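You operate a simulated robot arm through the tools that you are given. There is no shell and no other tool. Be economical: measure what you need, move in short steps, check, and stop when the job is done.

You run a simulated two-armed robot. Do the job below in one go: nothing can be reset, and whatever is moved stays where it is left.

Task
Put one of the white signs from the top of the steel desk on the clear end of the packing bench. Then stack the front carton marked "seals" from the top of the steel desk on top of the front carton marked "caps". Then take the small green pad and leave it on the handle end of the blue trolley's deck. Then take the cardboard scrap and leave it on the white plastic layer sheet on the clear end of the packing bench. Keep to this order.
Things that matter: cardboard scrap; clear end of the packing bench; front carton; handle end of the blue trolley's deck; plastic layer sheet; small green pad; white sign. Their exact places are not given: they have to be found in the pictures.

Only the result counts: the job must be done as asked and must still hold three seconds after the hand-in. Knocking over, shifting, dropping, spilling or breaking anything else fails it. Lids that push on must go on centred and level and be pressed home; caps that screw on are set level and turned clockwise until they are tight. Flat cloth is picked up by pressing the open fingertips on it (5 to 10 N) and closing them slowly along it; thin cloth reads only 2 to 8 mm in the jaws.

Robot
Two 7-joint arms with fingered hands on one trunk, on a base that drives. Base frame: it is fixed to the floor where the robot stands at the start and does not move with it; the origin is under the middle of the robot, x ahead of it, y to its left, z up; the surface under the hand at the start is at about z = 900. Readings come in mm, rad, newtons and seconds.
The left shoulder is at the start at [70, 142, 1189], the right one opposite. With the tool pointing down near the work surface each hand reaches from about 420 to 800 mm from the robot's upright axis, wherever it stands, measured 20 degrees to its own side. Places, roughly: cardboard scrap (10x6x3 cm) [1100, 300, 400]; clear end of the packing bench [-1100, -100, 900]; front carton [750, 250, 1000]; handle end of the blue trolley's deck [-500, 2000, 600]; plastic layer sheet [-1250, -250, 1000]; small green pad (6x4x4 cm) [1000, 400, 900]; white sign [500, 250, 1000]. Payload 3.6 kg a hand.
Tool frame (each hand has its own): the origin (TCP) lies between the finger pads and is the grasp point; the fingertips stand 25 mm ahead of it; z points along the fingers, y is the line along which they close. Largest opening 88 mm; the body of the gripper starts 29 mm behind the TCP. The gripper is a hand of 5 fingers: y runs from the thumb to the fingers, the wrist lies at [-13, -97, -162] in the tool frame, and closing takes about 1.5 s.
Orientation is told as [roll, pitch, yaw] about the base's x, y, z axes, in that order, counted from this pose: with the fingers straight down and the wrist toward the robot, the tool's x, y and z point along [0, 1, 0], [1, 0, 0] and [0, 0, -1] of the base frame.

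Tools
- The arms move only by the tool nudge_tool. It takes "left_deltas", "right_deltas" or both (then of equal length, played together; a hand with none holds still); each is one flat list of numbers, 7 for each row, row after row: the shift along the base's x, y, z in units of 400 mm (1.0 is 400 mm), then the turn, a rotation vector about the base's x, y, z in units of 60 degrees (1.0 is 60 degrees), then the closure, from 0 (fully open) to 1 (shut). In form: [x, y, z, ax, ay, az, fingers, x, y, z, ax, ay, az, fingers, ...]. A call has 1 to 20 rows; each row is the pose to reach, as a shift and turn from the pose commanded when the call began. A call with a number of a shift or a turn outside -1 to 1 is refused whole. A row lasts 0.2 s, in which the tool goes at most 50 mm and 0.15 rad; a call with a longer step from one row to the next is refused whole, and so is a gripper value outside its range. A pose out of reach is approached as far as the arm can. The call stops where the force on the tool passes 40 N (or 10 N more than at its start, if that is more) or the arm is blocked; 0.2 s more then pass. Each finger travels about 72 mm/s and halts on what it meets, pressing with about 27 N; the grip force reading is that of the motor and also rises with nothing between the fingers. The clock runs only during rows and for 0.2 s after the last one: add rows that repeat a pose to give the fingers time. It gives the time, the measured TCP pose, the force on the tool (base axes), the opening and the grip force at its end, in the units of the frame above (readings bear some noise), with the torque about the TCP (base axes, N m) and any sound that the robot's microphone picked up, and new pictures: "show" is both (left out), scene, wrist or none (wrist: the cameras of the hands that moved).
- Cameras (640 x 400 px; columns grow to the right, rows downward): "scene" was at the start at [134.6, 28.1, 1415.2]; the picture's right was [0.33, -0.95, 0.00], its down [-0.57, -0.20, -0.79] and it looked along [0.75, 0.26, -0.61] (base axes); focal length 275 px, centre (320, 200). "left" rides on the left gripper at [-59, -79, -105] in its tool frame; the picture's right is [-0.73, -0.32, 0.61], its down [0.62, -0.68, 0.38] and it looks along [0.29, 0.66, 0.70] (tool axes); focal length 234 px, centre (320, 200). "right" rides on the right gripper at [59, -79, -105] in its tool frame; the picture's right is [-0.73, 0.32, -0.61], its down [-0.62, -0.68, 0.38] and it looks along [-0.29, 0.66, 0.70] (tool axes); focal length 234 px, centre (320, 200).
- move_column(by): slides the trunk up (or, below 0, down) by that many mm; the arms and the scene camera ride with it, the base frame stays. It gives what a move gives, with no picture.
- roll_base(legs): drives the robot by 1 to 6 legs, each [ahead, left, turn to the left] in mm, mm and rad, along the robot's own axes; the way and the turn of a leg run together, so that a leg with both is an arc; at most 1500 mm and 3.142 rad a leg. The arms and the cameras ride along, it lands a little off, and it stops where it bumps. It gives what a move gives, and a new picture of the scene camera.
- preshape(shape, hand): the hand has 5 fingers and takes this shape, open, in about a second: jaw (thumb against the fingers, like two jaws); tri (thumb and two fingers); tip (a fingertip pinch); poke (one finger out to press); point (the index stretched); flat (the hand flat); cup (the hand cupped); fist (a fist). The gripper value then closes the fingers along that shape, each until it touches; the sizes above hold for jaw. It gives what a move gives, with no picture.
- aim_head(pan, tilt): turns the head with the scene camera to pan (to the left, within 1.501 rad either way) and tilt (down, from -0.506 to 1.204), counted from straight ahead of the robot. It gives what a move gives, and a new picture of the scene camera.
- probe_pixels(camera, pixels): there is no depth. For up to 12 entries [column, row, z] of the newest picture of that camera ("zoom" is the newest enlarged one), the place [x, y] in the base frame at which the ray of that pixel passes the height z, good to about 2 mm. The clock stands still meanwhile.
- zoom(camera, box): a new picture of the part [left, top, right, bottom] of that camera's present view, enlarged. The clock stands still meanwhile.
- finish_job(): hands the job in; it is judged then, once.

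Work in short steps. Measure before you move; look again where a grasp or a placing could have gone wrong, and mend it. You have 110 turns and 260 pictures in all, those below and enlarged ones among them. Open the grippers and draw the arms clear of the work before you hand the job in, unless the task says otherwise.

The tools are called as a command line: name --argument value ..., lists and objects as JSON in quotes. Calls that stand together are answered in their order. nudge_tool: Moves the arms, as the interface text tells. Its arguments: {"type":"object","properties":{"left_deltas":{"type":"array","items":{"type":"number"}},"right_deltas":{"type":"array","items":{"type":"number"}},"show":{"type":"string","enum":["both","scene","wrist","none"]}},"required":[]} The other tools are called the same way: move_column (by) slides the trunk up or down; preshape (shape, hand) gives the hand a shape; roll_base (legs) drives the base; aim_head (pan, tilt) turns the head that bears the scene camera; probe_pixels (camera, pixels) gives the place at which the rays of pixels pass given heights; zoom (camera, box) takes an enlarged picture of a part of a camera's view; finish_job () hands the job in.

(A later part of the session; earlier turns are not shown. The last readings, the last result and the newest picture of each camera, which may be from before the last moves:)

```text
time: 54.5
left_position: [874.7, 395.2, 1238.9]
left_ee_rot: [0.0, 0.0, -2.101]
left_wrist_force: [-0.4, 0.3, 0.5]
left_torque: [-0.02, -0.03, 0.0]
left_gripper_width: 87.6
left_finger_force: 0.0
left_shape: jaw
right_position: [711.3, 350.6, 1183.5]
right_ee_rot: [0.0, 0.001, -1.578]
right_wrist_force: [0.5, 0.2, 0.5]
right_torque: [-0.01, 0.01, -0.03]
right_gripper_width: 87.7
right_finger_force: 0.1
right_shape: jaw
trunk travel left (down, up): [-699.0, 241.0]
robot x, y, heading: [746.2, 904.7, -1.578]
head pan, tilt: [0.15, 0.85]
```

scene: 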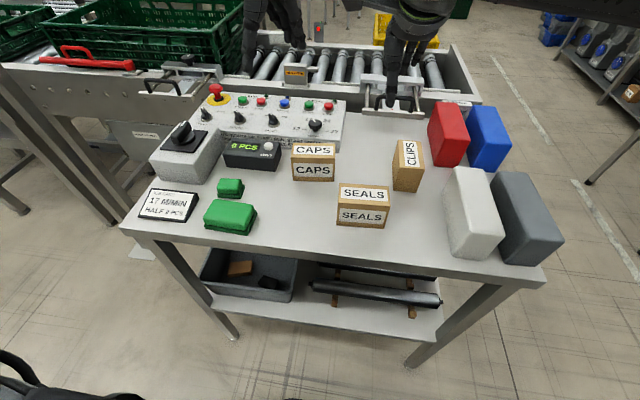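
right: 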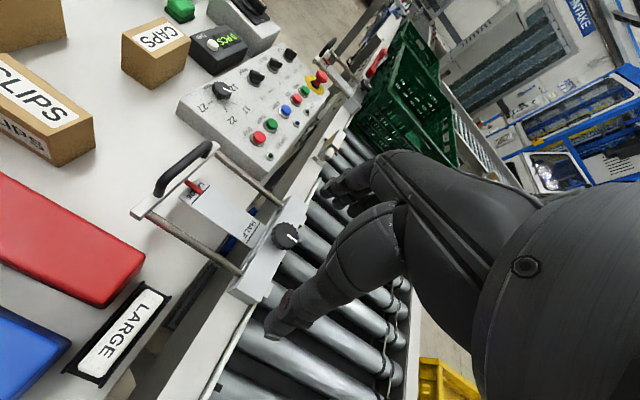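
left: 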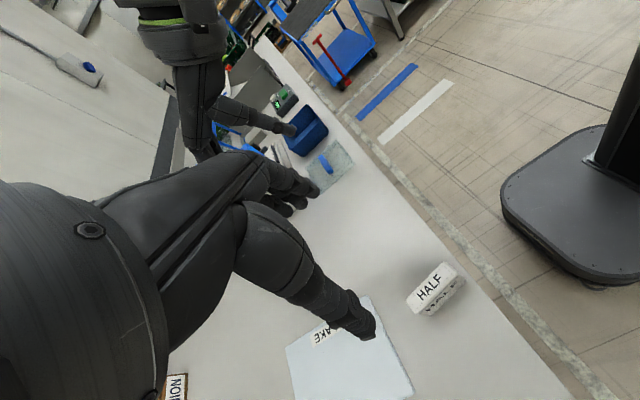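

Excellent view. I move the right hand out of the way, and zoom on the cartons and pads for measurements.

nudge_tool --right_deltas '[-0.1, 0.05, 0.05, 0, 0, 0, 0, -0.2, 0.1, 0.1, 0, 0, 0, 0, -0.3, 0.15, 0.15, 0, 0, 0, 0, -0.4, 0.2, 0.2, 0, 0, 0, 0, -0.5, 0.25, 0.25, 0, 0, 0, 0]' --show "none"

nudge_tool --left_deltas '[0, 0, 0, 0, 0, 0.125, 0, 0, 0, 0, 0, 0, 0.25, 0, 0, 0, 0, 0, 0, 0.375, 0, 0, 0, 0, 0, 0, 0.5, 0]' --show "scene"

zoom --camera "scene" --box '[260, 120, 420, 240]'

```text
time: 55.7
left_position: [873.7, 397.1, 1240.4]
left_ee_rot: [0.001, 0.001, -2.1]
left_wrist_force: [-0.2, 0.2, 0.0]
left_torque: [0.0, -0.02, -0.01]
left_gripper_width: 87.6
left_finger_force: 0.1
left_shape: jaw
right_position: [508.5, 452.4, 1286.1]
right_ee_rot: [-0.002, -0.001, -1.577]
right_wrist_force: [-0.4, 0.5, 0.6]
right_torque: [0.0, -0.01, -0.02]
right_gripper_width: 87.7
right_finger_force: 0.0
right_shape: jaw
trunk travel left (down, up): [-699.0, 241.0]
robot x, y, heading: [742.3, 905.9, -1.577]
head pan, tilt: [0.15, 0.85]
```

```text
time: 56.7
left_position: [875.4, 394.8, 1238.9]
left_ee_rot: [0.001, 0.001, -1.576]
left_wrist_force: [0.0, 0.0, 0.7]
left_torque: [0.01, 0.01, 0.0]
left_gripper_width: 87.7
left_finger_force: 0.0
left_shape: jaw
right_position: [509.4, 449.9, 1286.5]
right_ee_rot: [-0.001, 0.001, -1.58]
right_wrist_force: [0.9, 0.1, 0.4]
right_torque: [0.02, -0.03, 0.01]
right_gripper_width: 87.7
right_finger_force: 0.0
right_shape: jaw
trunk travel left (down, up): [-699.0, 241.0]
robot x, y, heading: [747.6, 908.3, -1.579]
head pan, tilt: [0.15, 0.85]
```

scene: 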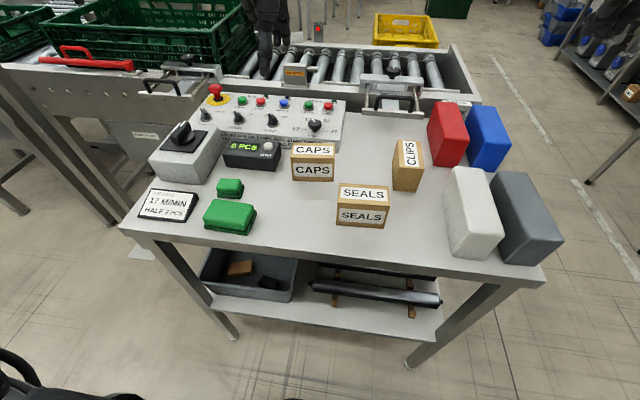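

```text
3.33 times, centred on (340, 180) of scene
```

zoom: 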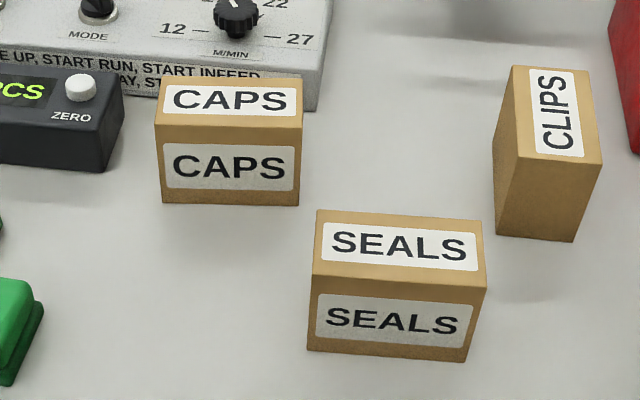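

probe_pixels --camera "zoom" --pixels '[[307, 350, 900], [467, 361, 900], [311, 274, 970], [482, 290, 970], [317, 210, 970], [481, 220, 970], [162, 202, 900], [299, 206, 900], [158, 142, 970], [300, 146, 970], [155, 74, 970], [303, 80, 970]]'

probe_pixels --camera "zoom" --pixels '[[311, 274, 960], [482, 290, 960], [317, 210, 960], [481, 220, 960], [158, 142, 960], [300, 146, 960], [155, 74, 960], [303, 80, 960]]'

```text
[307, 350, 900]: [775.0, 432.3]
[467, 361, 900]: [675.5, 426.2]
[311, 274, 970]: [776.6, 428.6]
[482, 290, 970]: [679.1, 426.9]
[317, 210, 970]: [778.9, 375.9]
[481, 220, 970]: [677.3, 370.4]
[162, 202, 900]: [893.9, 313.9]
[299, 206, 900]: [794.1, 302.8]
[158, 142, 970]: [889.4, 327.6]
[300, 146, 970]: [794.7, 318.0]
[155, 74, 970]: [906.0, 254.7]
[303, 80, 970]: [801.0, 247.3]
```

```text
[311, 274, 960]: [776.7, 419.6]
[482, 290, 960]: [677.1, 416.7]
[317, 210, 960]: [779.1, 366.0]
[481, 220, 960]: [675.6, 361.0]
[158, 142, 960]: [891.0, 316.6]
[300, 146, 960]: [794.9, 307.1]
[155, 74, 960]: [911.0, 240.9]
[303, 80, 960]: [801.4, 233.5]
```

Caps dimensions are uncertain, so I zoom closer on each.

zoom --camera "scene" --box '[280, 130, 344, 190]'

probe_pixels --camera "zoom" --pixels '[[320, 200, 960]]'

```text
6.67 times, centred on (312, 160) of scene
```

zoom: 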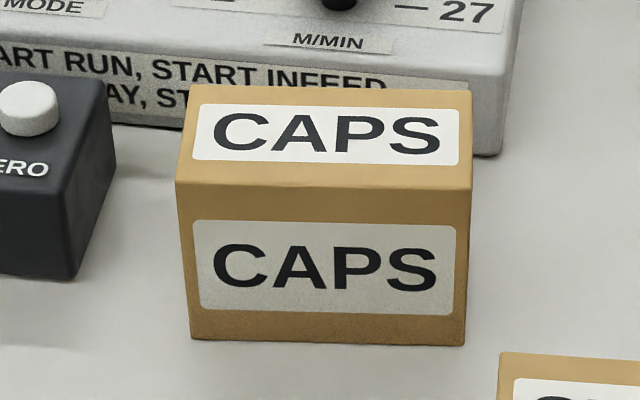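

```text
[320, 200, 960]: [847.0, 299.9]
```

probe_pixels --camera "zoom" --pixels '[[190, 338, 900], [465, 346, 900], [177, 184, 970], [472, 190, 970], [191, 86, 970], [471, 91, 970], [177, 184, 980], [472, 190, 980], [191, 86, 980], [471, 91, 980]]'

```text
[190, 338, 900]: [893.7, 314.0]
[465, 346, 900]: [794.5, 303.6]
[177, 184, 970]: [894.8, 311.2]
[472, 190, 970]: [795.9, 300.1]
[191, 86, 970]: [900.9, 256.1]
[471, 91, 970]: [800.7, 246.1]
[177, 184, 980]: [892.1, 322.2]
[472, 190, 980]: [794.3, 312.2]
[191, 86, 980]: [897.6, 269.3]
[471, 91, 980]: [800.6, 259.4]
```

Caps: 100×55×72 mm, centre (848,280), rotated about +6°. Same close look for seals.

zoom --camera "scene" --box '[330, 178, 394, 234]'

```text
7.14 times, centred on (362, 206) of scene
```

zoom: 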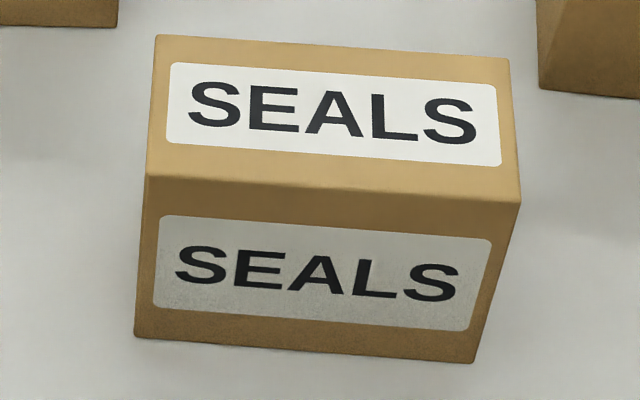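

probe_pixels --camera "zoom" --pixels '[[135, 337, 900], [476, 362, 900], [147, 176, 972], [520, 203, 972], [155, 35, 972], [509, 60, 972]]'

```text
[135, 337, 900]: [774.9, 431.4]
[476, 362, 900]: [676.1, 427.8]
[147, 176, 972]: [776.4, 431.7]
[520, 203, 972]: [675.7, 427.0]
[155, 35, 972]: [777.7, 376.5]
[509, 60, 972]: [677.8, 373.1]
```

Seals: centre (727,402), rotated +2.4°. I move above it with the yaw matched.

nudge_tool --left_deltas '[-0.1, 0.005, 0, 0, 0, 0.045, 0, -0.2, 0.01, -0.05, 0, 0, 0.045, 0, -0.3, 0.015, -0.12, 0, 0, 0.045, 0, -0.371, 0.018, -0.2, 0, 0, 0.045, 0, -0.371, 0.018, -0.3, 0, 0, 0.045, 0, -0.371, 0.018, -0.4, 0, 0, 0.045, 0, -0.371, 0.018, -0.5, 0, 0, 0.045, 0, -0.371, 0.018, -0.55, 0, 0, 0.045, 0]'

```text
time: 58.5
left_position: [812.3, 420.1, 1043.3]
left_ee_rot: [-0.002, 0.0, -1.53]
left_wrist_force: [-0.5, -0.1, -1.1]
left_torque: [0.01, 0.01, -0.01]
left_gripper_width: 87.7
left_finger_force: 0.0
left_shape: jaw
left hand out of reach, approached as far as the arm can: row 1, 2, 3, 4, 5, 6, 7, 8
right_position: [509.5, 449.3, 1285.8]
right_ee_rot: [0.0, 0.0, -1.579]
right_wrist_force: [-0.2, -0.8, -0.7]
right_torque: [0.0, 0.0, 0.0]
right_gripper_width: 87.7
right_finger_force: 0.0
right_shape: jaw
trunk travel left (down, up): [-699.0, 241.0]
robot x, y, heading: [744.2, 904.0, -1.577]
head pan, tilt: [0.15, 0.85]
```

scene: 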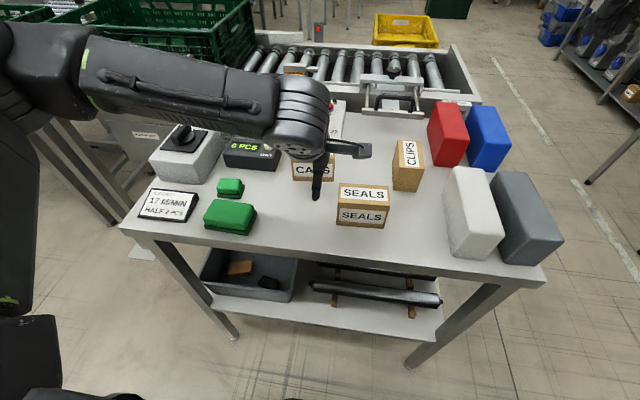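
left: 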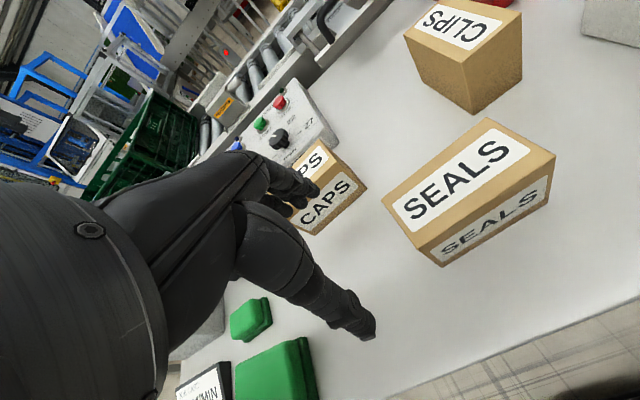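

The elbow limits reach on that side. I raise the hand and shift the base right (–x) so the seals carton lies to my left.

nudge_tool --left_deltas '[0, 0, 0.1, 0, 0, 0, 0, 0, 0, 0.2, 0, 0, 0, 0, 0, 0, 0.3, 0, 0, 0, 0]' --show "none"

roll_base --legs '[[0, -190, 0]]'

```text
time: 59.3
left_position: [814.1, 422.9, 1160.7]
left_ee_rot: [-0.001, 0.0, -1.533]
left_wrist_force: [0.4, 0.0, 0.0]
left_torque: [-0.02, -0.03, -0.02]
left_gripper_width: 87.8
left_finger_force: 0.0
left_shape: jaw
right_position: [509.6, 449.5, 1286.8]
right_ee_rot: [0.001, -0.001, -1.579]
right_wrist_force: [-0.6, 0.4, 0.5]
right_torque: [0.0, -0.03, -0.01]
right_gripper_width: 87.8
right_finger_force: 0.1
right_shape: jaw
trunk travel left (down, up): [-699.0, 241.0]
robot x, y, heading: [748.2, 908.0, -1.58]
head pan, tilt: [0.15, 0.85]
```

```text
time: 60.9
left_position: [624.3, 423.3, 1161.3]
left_ee_rot: [-0.002, -0.001, -1.529]
left_wrist_force: [-0.7, -0.4, -0.2]
left_torque: [0.01, 0.02, 0.02]
left_gripper_width: 87.9
left_finger_force: 0.0
left_shape: jaw
right_position: [320.8, 452.0, 1287.5]
right_ee_rot: [-0.001, 0.001, -1.577]
right_wrist_force: [-0.7, -0.3, 0.2]
right_torque: [-0.02, 0.02, 0.02]
right_gripper_width: 87.8
right_finger_force: 0.1
right_shape: jaw
trunk travel left (down, up): [-699.0, 241.0]
robot x, y, heading: [555.6, 909.5, -1.579]
head pan, tilt: [0.15, 0.85]
```

scene: 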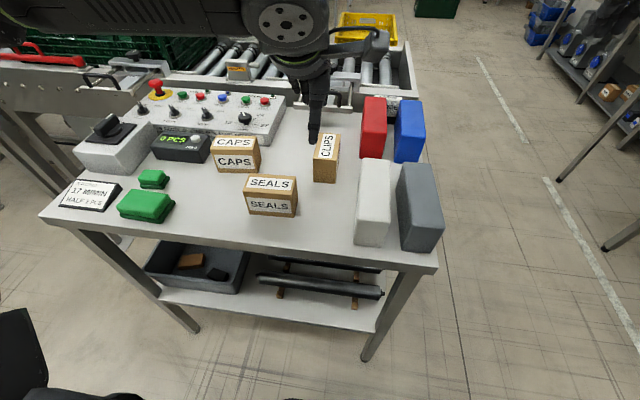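

Now seals is 170 mm to my left. Moving above it at z≈1040.

nudge_tool --left_deltas '[0.09, -0.02, 0, 0, 0, 0, 0, 0.18, -0.04, -0.05, 0, 0, 0, 0, 0.257, -0.053, -0.12, 0, 0, 0, 0, 0.257, -0.053, -0.2, 0, 0, 0, 0, 0.257, -0.053, -0.3, 0, 0, 0, 0]'

```text
time: 62.1
left_position: [723.3, 401.6, 1043.7]
left_ee_rot: [-0.002, 0.001, -1.529]
left_wrist_force: [0.1, -0.1, 0.0]
left_torque: [-0.01, 0.0, 0.02]
left_gripper_width: 87.8
left_finger_force: 0.1
left_shape: jaw
right_position: [318.2, 450.7, 1285.1]
right_ee_rot: [0.001, 0.0, -1.577]
right_wrist_force: [0.2, -0.4, 0.4]
right_torque: [-0.02, -0.03, -0.01]
right_gripper_width: 87.8
right_finger_force: 0.0
right_shape: jaw
trunk travel left (down, up): [-699.0, 241.0]
robot x, y, heading: [557.1, 907.0, -1.579]
head pan, tilt: [0.15, 0.85]
```

scene: 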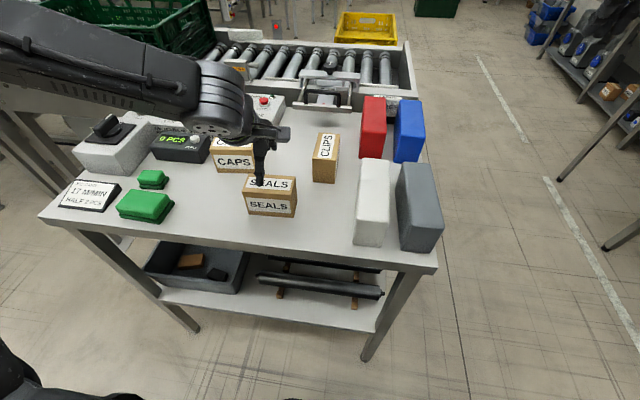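
left: 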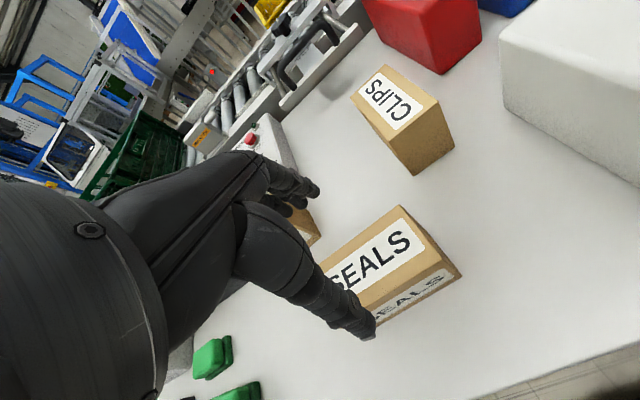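

In position. I verify the carton's visible top corners through the wrist camera.

zoom --camera "left" --box '[310, 190, 480, 350]'

probe_pixels --camera "zoom" --pixels '[[355, 58, 972], [505, 245, 972], [560, 307, 900]]'

```text
2.50 times, centred on (395, 270) of left
```

zoom: 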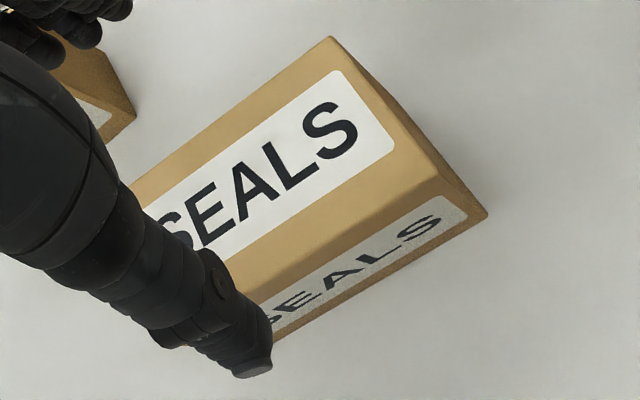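

```text
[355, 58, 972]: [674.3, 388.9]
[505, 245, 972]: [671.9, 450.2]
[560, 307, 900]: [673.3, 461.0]
```

probe_pixels --camera "zoom" --pixels '[[333, 37, 972], [438, 177, 972], [486, 216, 900]]'

```text
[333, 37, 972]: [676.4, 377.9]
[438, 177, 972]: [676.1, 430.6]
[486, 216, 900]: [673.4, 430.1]
```

Consistent: y 377–430. I descend to z≈947.

nudge_tool --left_deltas '[0.007, 0.003, -0.08, 0, 0, 0, 0, 0.007, 0.003, -0.16, 0, 0, 0, 0, 0.007, 0.003, -0.22, 0, 0, 0, 0, 0.007, 0.003, -0.241, 0, 0, 0, 0]'

```text
time: 63.1
left_position: [728.2, 404.3, 946.4]
left_ee_rot: [-0.001, -0.003, -1.531]
left_wrist_force: [1.0, -2.1, 9.0]
left_torque: [0.0, -0.11, -0.08]
left_gripper_width: 88.1
left_finger_force: 0.0
left_shape: jaw
right_position: [317.5, 451.1, 1286.2]
right_ee_rot: [0.0, -0.001, -1.575]
right_wrist_force: [-0.9, -0.3, 0.0]
right_torque: [-0.01, -0.03, -0.01]
right_gripper_width: 87.9
right_finger_force: 0.2
right_shape: jaw
trunk travel left (down, up): [-699.0, 241.0]
robot x, y, heading: [556.0, 907.3, -1.58]
head pan, tilt: [0.15, 0.85]
```

scene: 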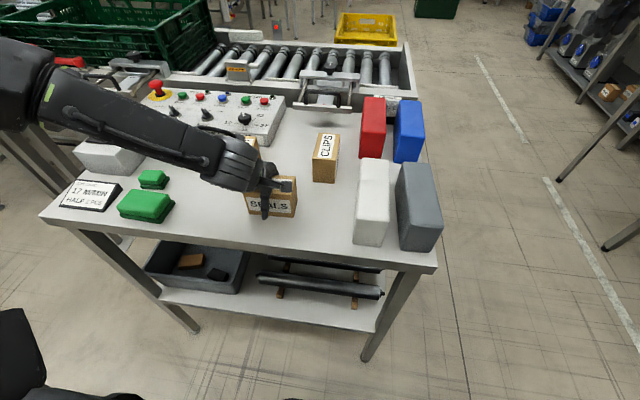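
left: 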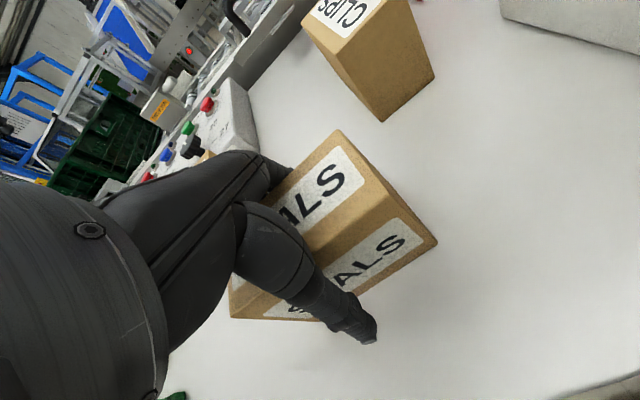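

Palm is touching the carton's top (9 N). I rise 4 mm and close.

nudge_tool --left_deltas '[0, 0, 0.012, 0, 0, 0, 0, 0, 0, 0.012, 0, 0, 0, 0.2, 0, 0, 0.012, 0, 0, 0, 0.4, 0, 0, 0.012, 0, 0, 0, 0.7, 0, 0, 0.012, 0, 0, 0, 1, 0, 0, 0.012, 0, 0, 0, 1, 0, 0, 0.012, 0, 0, 0, 1, 0, 0, 0.012, 0, 0, 0, 1]' --show "wrist"

```text
time: 64.9
left_position: [728.3, 402.8, 950.0]
left_ee_rot: [-0.001, 0.001, -1.529]
left_wrist_force: [0.0, -1.9, 2.1]
left_torque: [-0.22, -0.2, -0.06]
left_gripper_width: 48.6
left_finger_force: 26.9
left_shape: jaw
right_position: [316.7, 450.4, 1285.5]
right_ee_rot: [0.0, 0.0, -1.578]
right_wrist_force: [0.9, 0.0, 0.4]
right_torque: [0.0, -0.02, -0.01]
right_gripper_width: 87.7
right_finger_force: 0.0
right_shape: jaw
trunk travel left (down, up): [-699.0, 241.0]
robot x, y, heading: [553.3, 905.2, -1.576]
head pan, tilt: [0.15, 0.85]
```

left: 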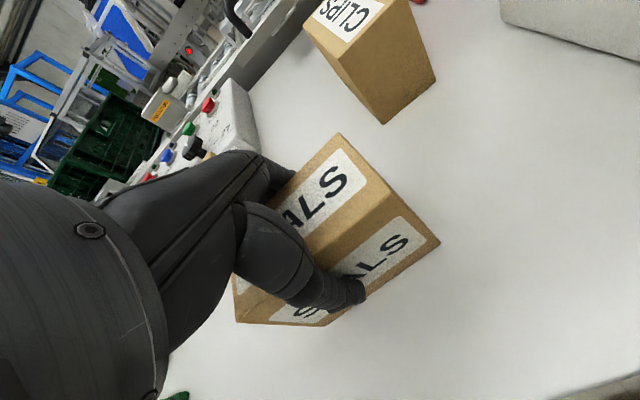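

Gripped at 48.6 mm. Lifting straight up 120 mm.

nudge_tool --left_deltas '[0, 0, 0.04, 0, 0, 0, 1, 0, 0, 0.12, 0, 0, 0, 1, 0, 0, 0.22, 0, 0, 0, 1, 0, 0, 0.32, 0, 0, 0, 1]' --show "wrist"

nudge_tool --left_deltas '[0.06, -0.06, 0, 0, 0, 0.01, 1, 0.12, -0.12, 0, 0, 0, 0.03, 1, 0.18, -0.18, 0, 0, 0, 0.05, 1, 0.24, -0.24, 0, 0, 0, 0.062, 1, 0.303, -0.307, 0, 0, 0, 0.062, 1, 0.303, -0.307, 0, 0, 0, 0.062, 1]'

```text
time: 65.9
left_position: [727.6, 403.9, 1078.5]
left_ee_rot: [-0.002, 0.0, -1.528]
left_wrist_force: [0.9, -0.3, -2.8]
left_torque: [-0.02, -0.03, -0.05]
left_gripper_width: 47.9
left_finger_force: 26.9
left_shape: jaw
right_position: [318.7, 451.6, 1286.5]
right_ee_rot: [-0.001, 0.002, -1.578]
right_wrist_force: [0.5, 0.4, 0.0]
right_torque: [-0.04, -0.03, 0.01]
right_gripper_width: 87.6
right_finger_force: 0.1
right_shape: jaw
trunk travel left (down, up): [-699.0, 241.0]
robot x, y, heading: [553.6, 907.3, -1.58]
head pan, tilt: [0.15, 0.85]
```

left: 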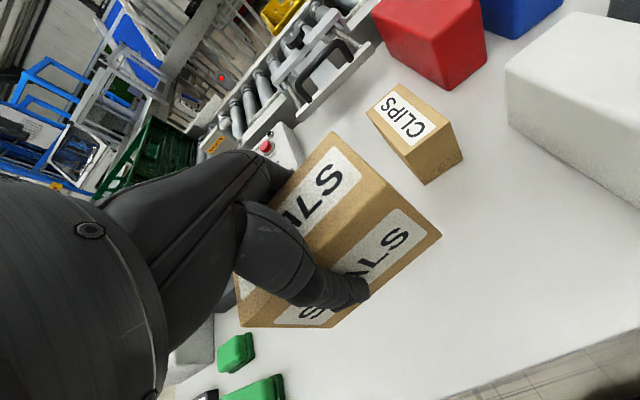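

```text
time: 67.3
left_position: [849.8, 281.8, 1078.8]
left_ee_rot: [-0.002, 0.0, -1.463]
left_wrist_force: [0.0, 0.3, -2.4]
left_torque: [-0.03, 0.0, -0.01]
left_gripper_width: 47.2
left_finger_force: 27.1
left_shape: jaw
right_position: [318.5, 451.5, 1286.2]
right_ee_rot: [-0.001, 0.0, -1.578]
right_wrist_force: [0.4, -0.4, -0.7]
right_torque: [0.0, 0.03, 0.0]
right_gripper_width: 87.8
right_finger_force: 0.0
right_shape: jaw
trunk travel left (down, up): [-699.0, 241.0]
robot x, y, heading: [554.7, 904.5, -1.58]
head pan, tilt: [0.15, 0.85]
```

scene: 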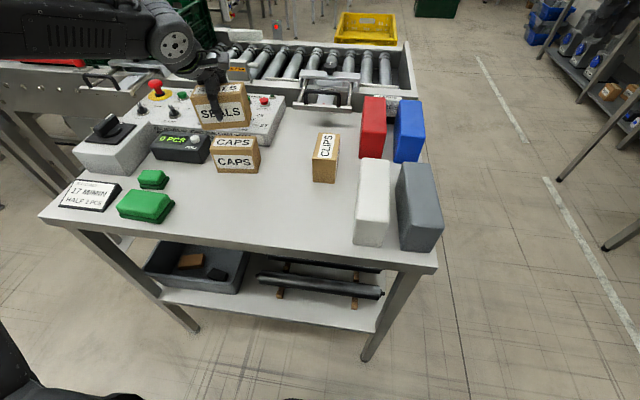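
left: 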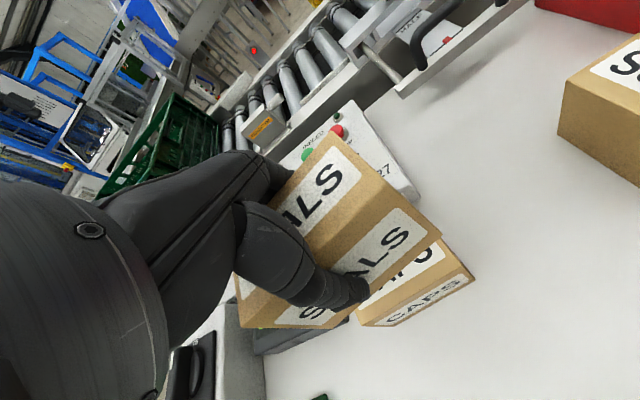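

Aligned above caps. Lowering to z≈1028.

nudge_tool --left_deltas '[-0.002, -0.003, -0.06, 0, 0, 0, 1, -0.002, -0.003, -0.1, 0, 0, 0, 1, -0.002, -0.003, -0.125, 0, 0, 0, 1]'

zoom --camera "scene" --box '[180, 80, 300, 190]'

```text
time: 68.1
left_position: [849.6, 280.6, 1028.5]
left_ee_rot: [-0.002, 0.0, -1.464]
left_wrist_force: [0.8, 0.3, -1.5]
left_torque: [0.01, -0.03, -0.01]
left_gripper_width: 47.3
left_finger_force: 26.4
left_shape: jaw
right_position: [316.9, 449.3, 1285.6]
right_ee_rot: [-0.001, 0.001, -1.578]
right_wrist_force: [0.3, -0.3, 0.9]
right_torque: [0.0, -0.01, -0.01]
right_gripper_width: 87.8
right_finger_force: 0.1
right_shape: jaw
trunk travel left (down, up): [-699.0, 241.0]
robot x, y, heading: [555.2, 906.3, -1.58]
head pan, tilt: [0.15, 0.85]
```

scene: 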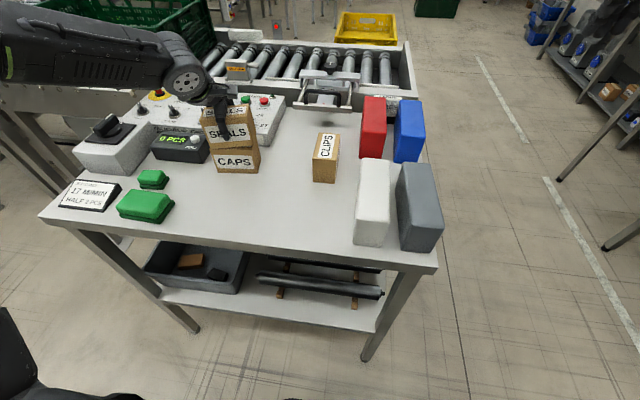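
left: 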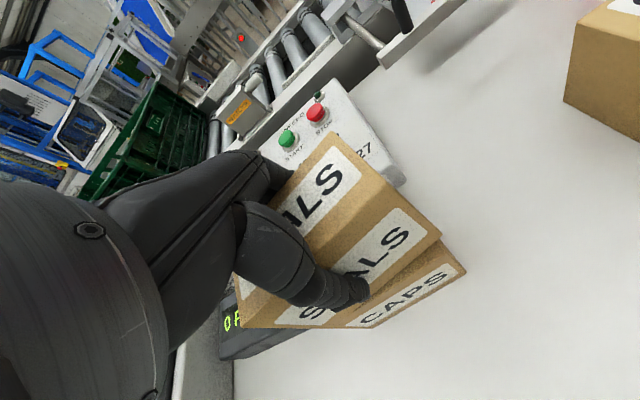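

```text
3.64 times, centred on (240, 135) of scene
```

zoom: 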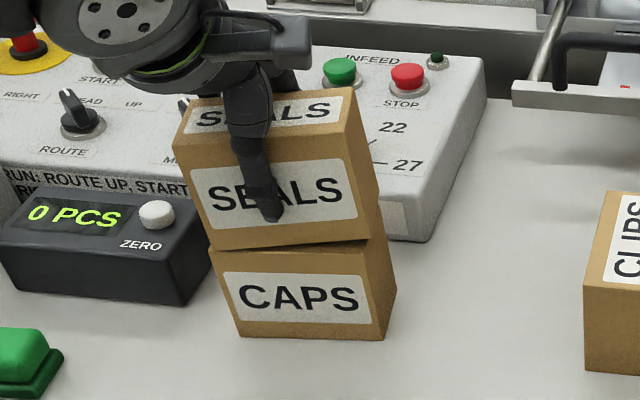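

Seals looks slightly rotated relative to caps. I measure its corners.

probe_pixels --camera "zoom" --pixels '[[216, 250, 978], [372, 240, 978], [177, 148, 1050], [354, 123, 1050], [186, 102, 1050], [345, 90, 1050], [240, 336, 900], [384, 340, 900], [366, 245, 972], [397, 289, 900]]'

zoom --camera "left" --box '[300, 200, 480, 340]'

```text
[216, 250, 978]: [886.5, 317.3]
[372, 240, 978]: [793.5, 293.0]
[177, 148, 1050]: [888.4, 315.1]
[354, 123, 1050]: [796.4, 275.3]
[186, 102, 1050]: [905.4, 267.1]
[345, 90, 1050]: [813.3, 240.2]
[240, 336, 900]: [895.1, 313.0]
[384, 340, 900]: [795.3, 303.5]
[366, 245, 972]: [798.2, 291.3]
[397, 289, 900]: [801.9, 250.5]
```

```text
2.86 times, centred on (390, 270) of left
```

zoom: 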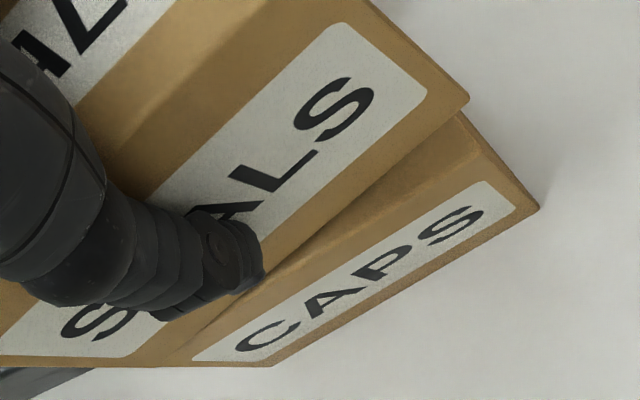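

Seals is rotated about 8.5° too far in the hand. I turn the hand back by 8.5° (y +2 mm).

nudge_tool --left_deltas '[0, 0.003, 0.01, 0, 0, -0.07, 1, 0, 0.005, 0.01, 0, 0, -0.142, 1, 0, 0.005, 0.01, 0, 0, -0.142, 1]'

zoom --camera "scene" --box '[180, 80, 300, 190]'

```text
time: 68.9
left_position: [848.2, 281.8, 1032.3]
left_ee_rot: [-0.002, 0.0, -1.615]
left_wrist_force: [-0.3, -0.2, -2.2]
left_torque: [-0.04, -0.03, 0.0]
left_gripper_width: 47.6
left_finger_force: 26.9
left_shape: jaw
right_position: [317.0, 450.6, 1285.0]
right_ee_rot: [0.002, -0.001, -1.578]
right_wrist_force: [0.1, 0.1, -0.5]
right_torque: [0.02, 0.02, -0.01]
right_gripper_width: 87.7
right_finger_force: 0.1
right_shape: jaw
trunk travel left (down, up): [-699.0, 241.0]
robot x, y, heading: [555.2, 909.3, -1.577]
head pan, tilt: [0.15, 0.85]
```

scene: 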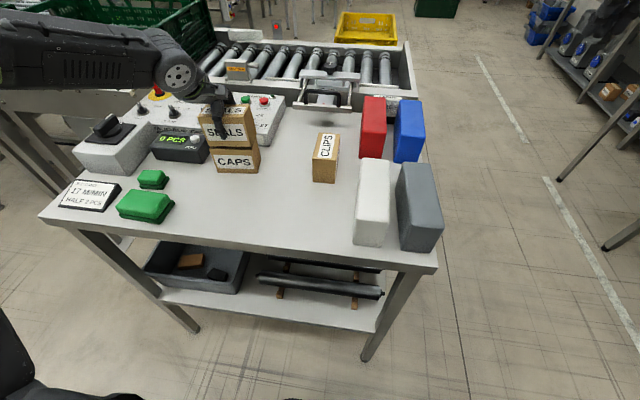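
left: 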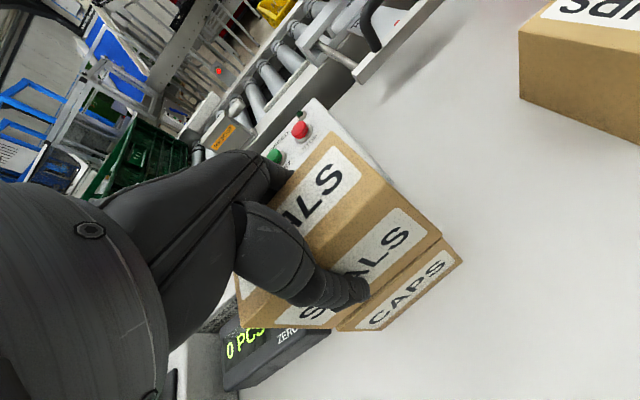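

```text
3.64 times, centred on (240, 135) of scene
```

zoom: 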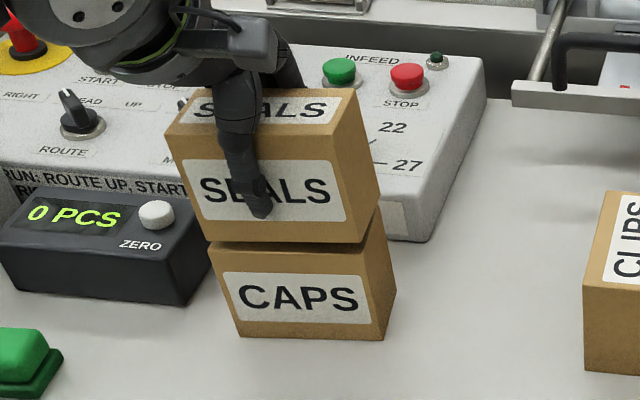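

Aligned now. Checking the seals' bottom corners against caps.

probe_pixels --camera "zoom" --pixels '[[208, 241, 981], [362, 243, 981], [164, 135, 1053], [338, 138, 1053], [180, 92, 1053], [355, 90, 1053]]'

```text
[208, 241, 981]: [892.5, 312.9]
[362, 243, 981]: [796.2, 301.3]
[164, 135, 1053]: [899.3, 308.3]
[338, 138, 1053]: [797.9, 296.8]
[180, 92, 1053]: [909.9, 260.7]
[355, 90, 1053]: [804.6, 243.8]
```

Bottom corners match caps within ~2 mm. Lowering gently to contact.

nudge_tool --left_deltas '[0, 0, -0.012, 0, 0, 0, 1, 0, 0, -0.02, 0, 0, 0, 1, 0, 0, -0.024, 0, 0, 0, 1]' --show "none"

```text
time: 69.7
left_position: [848.0, 282.6, 1024.9]
left_ee_rot: [0.0, -0.003, -1.614]
left_wrist_force: [-0.7, -2.1, 8.8]
left_torque: [-0.28, -0.39, -0.03]
left_gripper_width: 47.3
left_finger_force: 27.2
left_shape: jaw
right_position: [317.0, 452.5, 1286.3]
right_ee_rot: [-0.001, -0.002, -1.578]
right_wrist_force: [0.2, 0.7, 0.2]
right_torque: [0.0, 0.0, -0.01]
right_gripper_width: 87.6
right_finger_force: 0.0
right_shape: jaw
trunk travel left (down, up): [-699.0, 241.0]
robot x, y, heading: [554.8, 902.4, -1.58]
head pan, tilt: [0.15, 0.85]
```

Contact (9 N). I press 1 mm more, open slowly and rise.

nudge_tool --left_deltas '[0, 0, -0.003, 0, 0, 0, 1, 0, 0, -0.003, 0, 0, 0, 0.85, 0, 0, -0.003, 0, 0, 0, 0.7, 0, 0, -0.003, 0, 0, 0, 0.55, 0, 0, -0.003, 0, 0, 0, 0.4, 0, 0, -0.003, 0, 0, 0, 0.25, 0, 0, -0.003, 0, 0, 0, 0.1, 0, 0, -0.003, 0, 0, 0, 0, 0, 0, -0.003, 0, 0, 0, 0]'

```text
time: 71.7
left_position: [849.3, 281.8, 1022.1]
left_ee_rot: [0.0, 0.0, -1.613]
left_wrist_force: [-0.4, 1.6, 1.2]
left_torque: [0.0, 0.0, 0.02]
left_gripper_width: 87.9
left_finger_force: 0.0
left_shape: jaw
right_position: [317.7, 452.9, 1285.7]
right_ee_rot: [0.0, 0.001, -1.576]
right_wrist_force: [-0.2, 0.7, 0.4]
right_torque: [0.02, -0.03, 0.02]
right_gripper_width: 87.9
right_finger_force: 0.1
right_shape: jaw
trunk travel left (down, up): [-699.0, 241.0]
robot x, y, heading: [553.9, 907.6, -1.579]
head pan, tilt: [0.15, 0.85]
```

scene: 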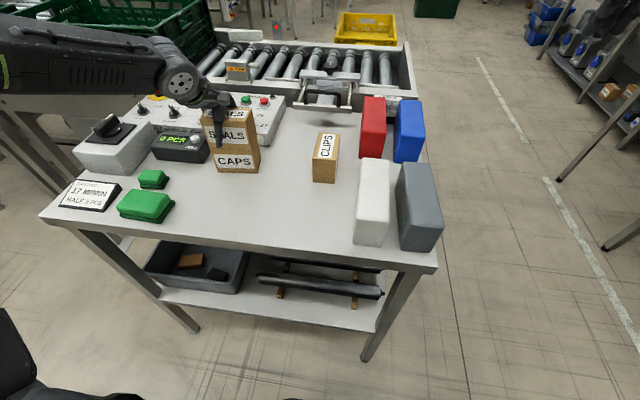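
left: 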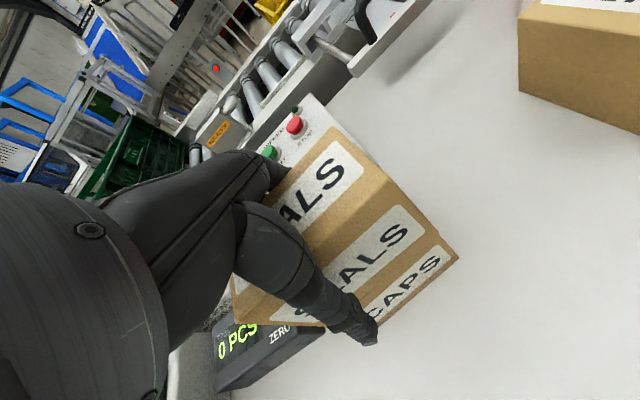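

Fingers free of the carton. Rising straight up and checking the stack.

nudge_tool --left_deltas '[0, 0, 0.05, 0, 0, 0, 0, 0, 0, 0.1, 0, 0, 0, 0, 0, 0, 0.2, 0, 0, 0, 0, 0, 0, 0.3, 0, 0, 0, 0, 0, 0, 0.4, 0, 0, 0, 0, 0, 0.1, 0.45, 0, 0, 0, 0, 0, 0.2, 0.45, 0, 0, 0, 0, 0, 0.3, 0.45, 0, 0, 0, 0]' --show "scene"

zoom --camera "scene" --box '[80, 80, 280, 300]'

```text
time: 73.5
left_position: [847.6, 403.3, 1201.1]
left_ee_rot: [-0.001, -0.001, -1.613]
left_wrist_force: [-0.1, 0.8, 0.6]
left_torque: [-0.01, 0.03, -0.02]
left_gripper_width: 88.1
left_finger_force: 0.2
left_shape: jaw
right_position: [318.4, 452.5, 1286.0]
right_ee_rot: [0.001, -0.002, -1.577]
right_wrist_force: [0.5, -0.4, -0.7]
right_torque: [-0.03, 0.01, -0.01]
right_gripper_width: 87.9
right_finger_force: 0.0
right_shape: jaw
trunk travel left (down, up): [-699.0, 241.0]
robot x, y, heading: [554.5, 908.3, -1.579]
head pan, tilt: [0.15, 0.85]
```

scene: 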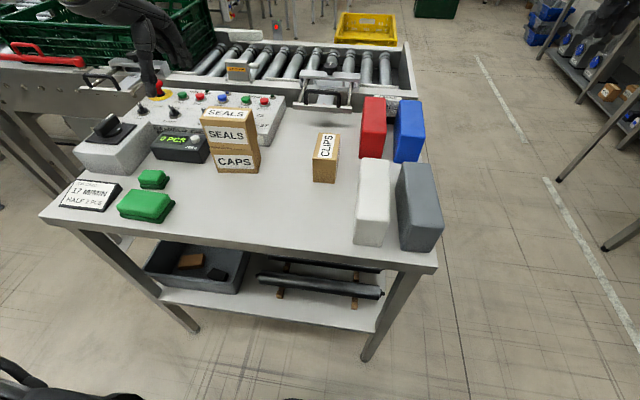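

```text
1.82 times, centred on (180, 190) of scene
```

zoom: 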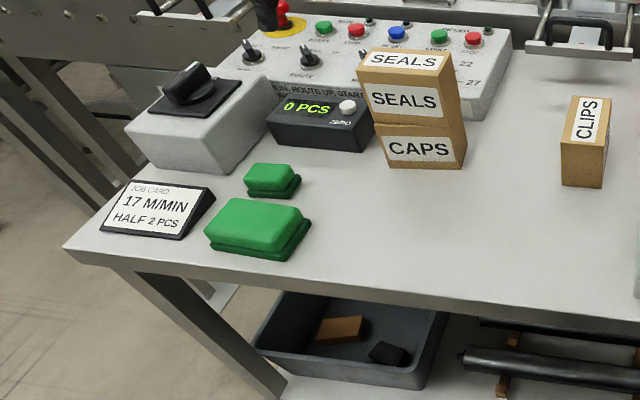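

Stack is good. The small green pad is at (272,180) in zoom. I slide the base left 290 mm and look again.

roll_base --legs '[[0, 290, 0]]'

aim_head --pan 0.25 --tilt 1.0

```text
time: 75.5
left_position: [1134.9, 399.3, 1200.6]
left_ee_rot: [-0.001, 0.0, -1.615]
left_wrist_force: [0.6, -0.3, -0.1]
left_torque: [0.0, -0.01, -0.03]
left_gripper_width: 87.8
left_finger_force: 0.1
left_shape: jaw
right_position: [604.6, 448.2, 1284.8]
right_ee_rot: [0.0, -0.001, -1.58]
right_wrist_force: [0.7, 0.2, 0.1]
right_torque: [-0.01, -0.01, 0.0]
right_gripper_width: 87.5
right_finger_force: 0.0
right_shape: jaw
trunk travel left (down, up): [-699.0, 241.0]
robot x, y, heading: [845.3, 909.0, -1.578]
head pan, tilt: [0.15, 0.85]
```

scene: 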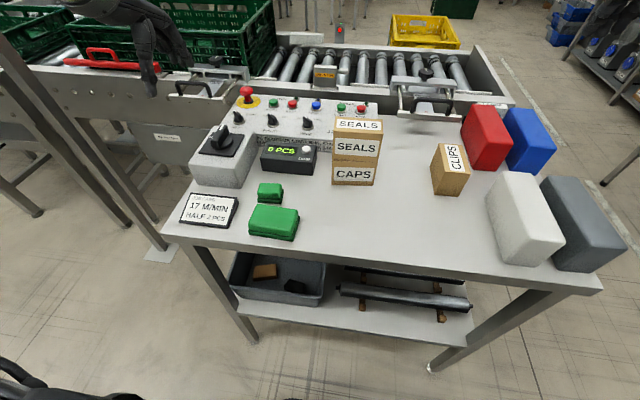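

```text
time: 76.2
left_position: [1135.6, 398.8, 1199.7]
left_ee_rot: [-0.002, -0.001, -1.613]
left_wrist_force: [-0.6, -0.2, -0.5]
left_torque: [0.01, -0.02, -0.01]
left_gripper_width: 88.0
left_finger_force: 0.0
left_shape: jaw
right_position: [605.3, 448.9, 1286.5]
right_ee_rot: [0.0, 0.001, -1.58]
right_wrist_force: [0.2, -0.3, 0.4]
right_torque: [0.0, 0.02, 0.0]
right_gripper_width: 87.6
right_finger_force: 0.0
right_shape: jaw
trunk travel left (down, up): [-699.0, 241.0]
robot x, y, heading: [841.9, 905.8, -1.579]
head pan, tilt: [0.25, 1.0]
```

scene: 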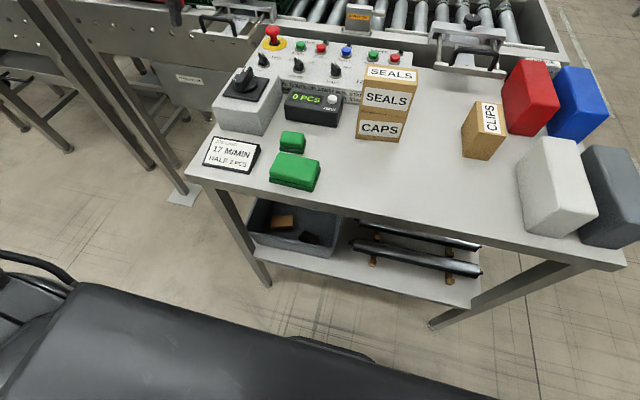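

zoom --camera "scene" --box '[260, 110, 340, 210]'

zoom --camera "scene" --box '[270, 122, 314, 160]'

```text
4.00 times, centred on (300, 160) of scene
```

zoom: 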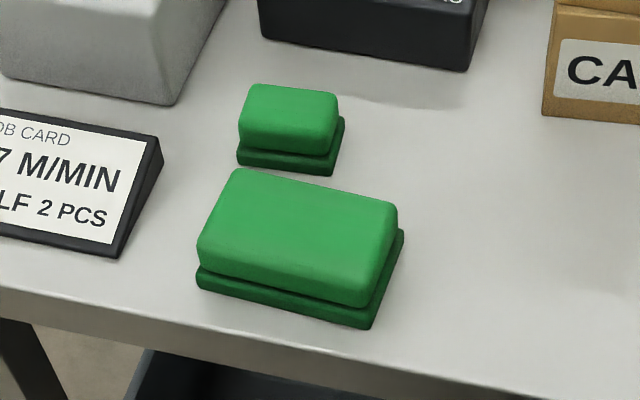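

```text
10.53 times, centred on (292, 141) of scene
```

zoom: 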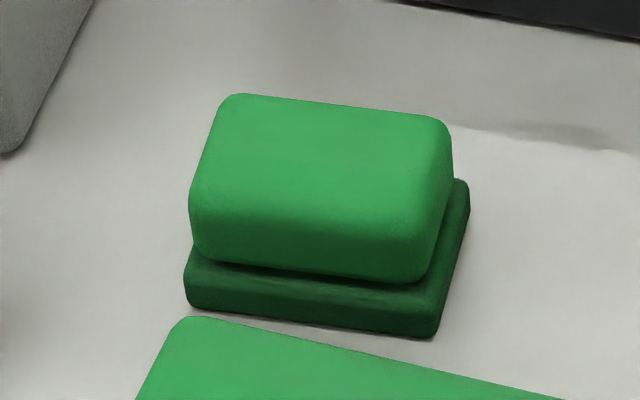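

probe_pixels --camera "zoom" --pixels '[[186, 303, 900], [435, 337, 900], [468, 220, 900], [468, 190, 912], [225, 96, 938], [445, 122, 938], [195, 215, 938], [432, 240, 938], [178, 320, 930], [20, 150, 900]]'

zoom --camera "left" --box '[200, 250, 520, 400]'

```text
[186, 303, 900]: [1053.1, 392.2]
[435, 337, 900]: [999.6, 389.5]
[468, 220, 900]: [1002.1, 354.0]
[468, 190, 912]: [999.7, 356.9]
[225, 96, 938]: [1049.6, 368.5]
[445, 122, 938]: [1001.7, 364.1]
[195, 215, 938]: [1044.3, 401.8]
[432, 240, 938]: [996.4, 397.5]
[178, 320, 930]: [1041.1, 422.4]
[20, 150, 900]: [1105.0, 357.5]
```

```text
2.00 times, centred on (360, 325) of left
```

zoom: 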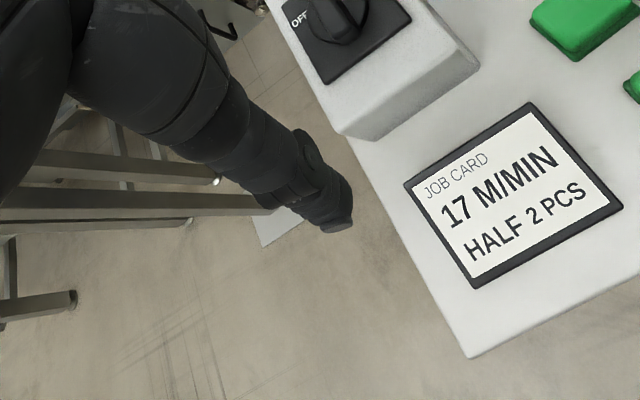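

Small pad: centre (1026,371), 54×39×40 mm. Since the big pad is close in y, I grip it along x: rotating the hand -85° while moving above.

nudge_tool --left_deltas '[-0.03, -0.01, 0, 0, 0, -0.13, 0, -0.06, -0.02, 0, 0, 0, -0.26, 0, -0.09, -0.03, 0, 0, 0, -0.39, 0, -0.12, -0.04, 0, 0, 0, -0.52, 0, -0.16, -0.05, 0, 0, 0, -0.65, 0, -0.2, -0.06, 0, 0, 0, -0.78, 0, -0.24, -0.065, 0, 0, 0, -0.9, 0, -0.274, -0.07, 0, 0, 0, -0.9, 0]' --show "none"

nudge_tool --left_deltas '[0, 0, -0.05, 0, 0, -0.13, 0, 0, 0, -0.1, 0, 0, -0.26, 0, 0, 0, -0.2, 0, 0, -0.39, 0, 0, 0, -0.3, 0, 0, -0.51, 0, 0, 0, -0.4, 0, 0, -0.51, 0]'

```text
time: 78.0
left_position: [1023.9, 371.7, 1200.2]
left_ee_rot: [-0.001, 0.0, -2.558]
left_wrist_force: [-0.7, 0.4, -0.6]
left_torque: [-0.01, 0.0, 0.03]
left_gripper_width: 88.0
left_finger_force: 0.1
left_shape: jaw
right_position: [604.1, 448.6, 1286.8]
right_ee_rot: [0.001, 0.001, -1.579]
right_wrist_force: [-0.4, -0.4, 0.4]
right_torque: [0.02, -0.03, 0.01]
right_gripper_width: 87.5
right_finger_force: 0.1
right_shape: jaw
trunk travel left (down, up): [-699.0, 241.0]
robot x, y, heading: [844.1, 904.2, -1.58]
head pan, tilt: [0.25, 1.0]
```

```text
time: 79.2
left_position: [1023.6, 371.5, 1038.8]
left_ee_rot: [0.0, -0.001, -3.094]
left_wrist_force: [-0.2, 0.8, -0.7]
left_torque: [0.03, -0.01, 0.0]
left_gripper_width: 87.9
left_finger_force: 0.1
left_shape: jaw
right_position: [605.7, 449.8, 1285.4]
right_ee_rot: [-0.001, 0.001, -1.579]
right_wrist_force: [-0.5, -0.4, -0.4]
right_torque: [-0.03, 0.02, -0.01]
right_gripper_width: 87.7
right_finger_force: 0.2
right_shape: jaw
trunk travel left (down, up): [-699.0, 241.0]
robot x, y, heading: [843.6, 905.7, -1.579]
head pan, tilt: [0.25, 1.0]
```

scene: 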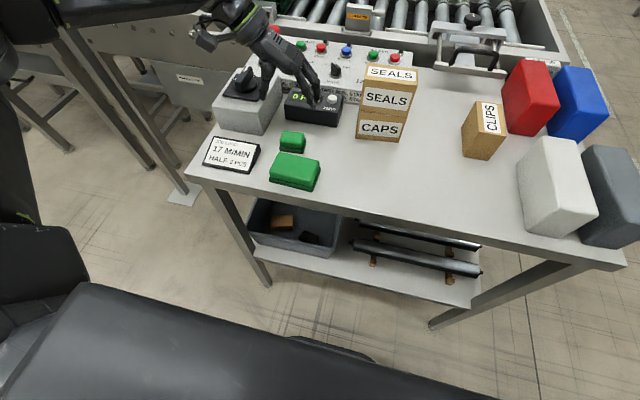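
left: 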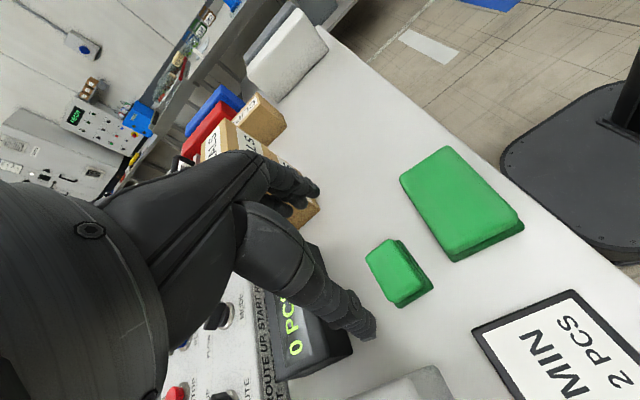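

zoom --camera "left" --box '[330, 210, 460, 330]'

```text
3.33 times, centred on (395, 270) of left
```

zoom: 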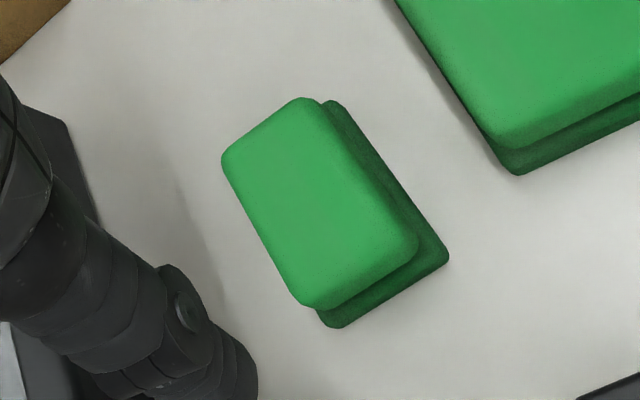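

probe_pixels --camera "zoom" --pixels '[[335, 102, 905], [448, 258, 905], [330, 327, 905], [303, 98, 938], [418, 245, 938], [303, 308, 938], [222, 157, 938], [515, 175, 900], [400, 5, 930]]'

```text
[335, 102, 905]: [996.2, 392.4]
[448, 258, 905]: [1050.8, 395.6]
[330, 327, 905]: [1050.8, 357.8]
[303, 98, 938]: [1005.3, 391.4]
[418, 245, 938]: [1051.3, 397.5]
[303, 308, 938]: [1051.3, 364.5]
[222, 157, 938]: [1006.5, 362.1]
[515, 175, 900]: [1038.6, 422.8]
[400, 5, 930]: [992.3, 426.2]
```

Centre ≈ (1025,374). Descending to z≈929.

nudge_tool --left_deltas '[0.002, 0.007, -0.1, 0, 0, 0, 0, 0.002, 0.007, -0.2, 0, 0, 0, 0, 0.002, 0.007, -0.25, 0, 0, 0, 0, 0.002, 0.007, -0.274, 0, 0, 0, 0]'

```text
time: 80.2
left_position: [1027.1, 373.6, 931.2]
left_ee_rot: [-0.001, -0.001, -3.092]
left_wrist_force: [0.8, 0.8, 0.5]
left_torque: [-0.03, -0.01, 0.0]
left_gripper_width: 88.0
left_finger_force: 0.1
left_shape: jaw
right_position: [604.4, 449.3, 1285.8]
right_ee_rot: [0.0, 0.0, -1.579]
right_wrist_force: [0.0, -0.4, -0.6]
right_torque: [0.01, 0.0, 0.0]
right_gripper_width: 87.6
right_finger_force: 0.1
right_shape: jaw
trunk travel left (down, up): [-699.0, 241.0]
robot x, y, heading: [843.2, 906.2, -1.581]
head pan, tilt: [0.25, 1.0]
```

scene: 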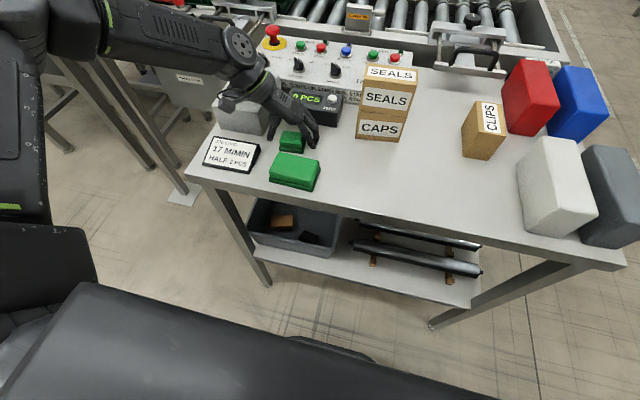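
left: 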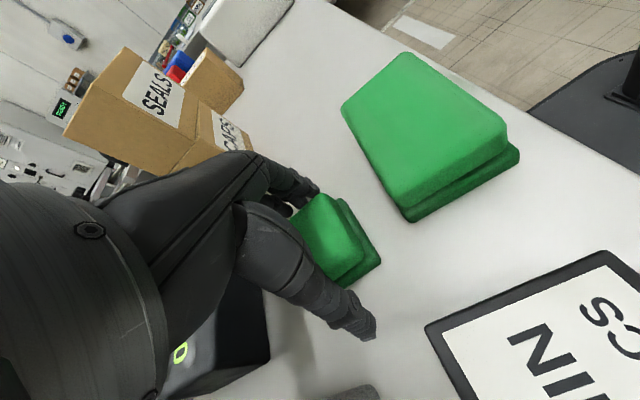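

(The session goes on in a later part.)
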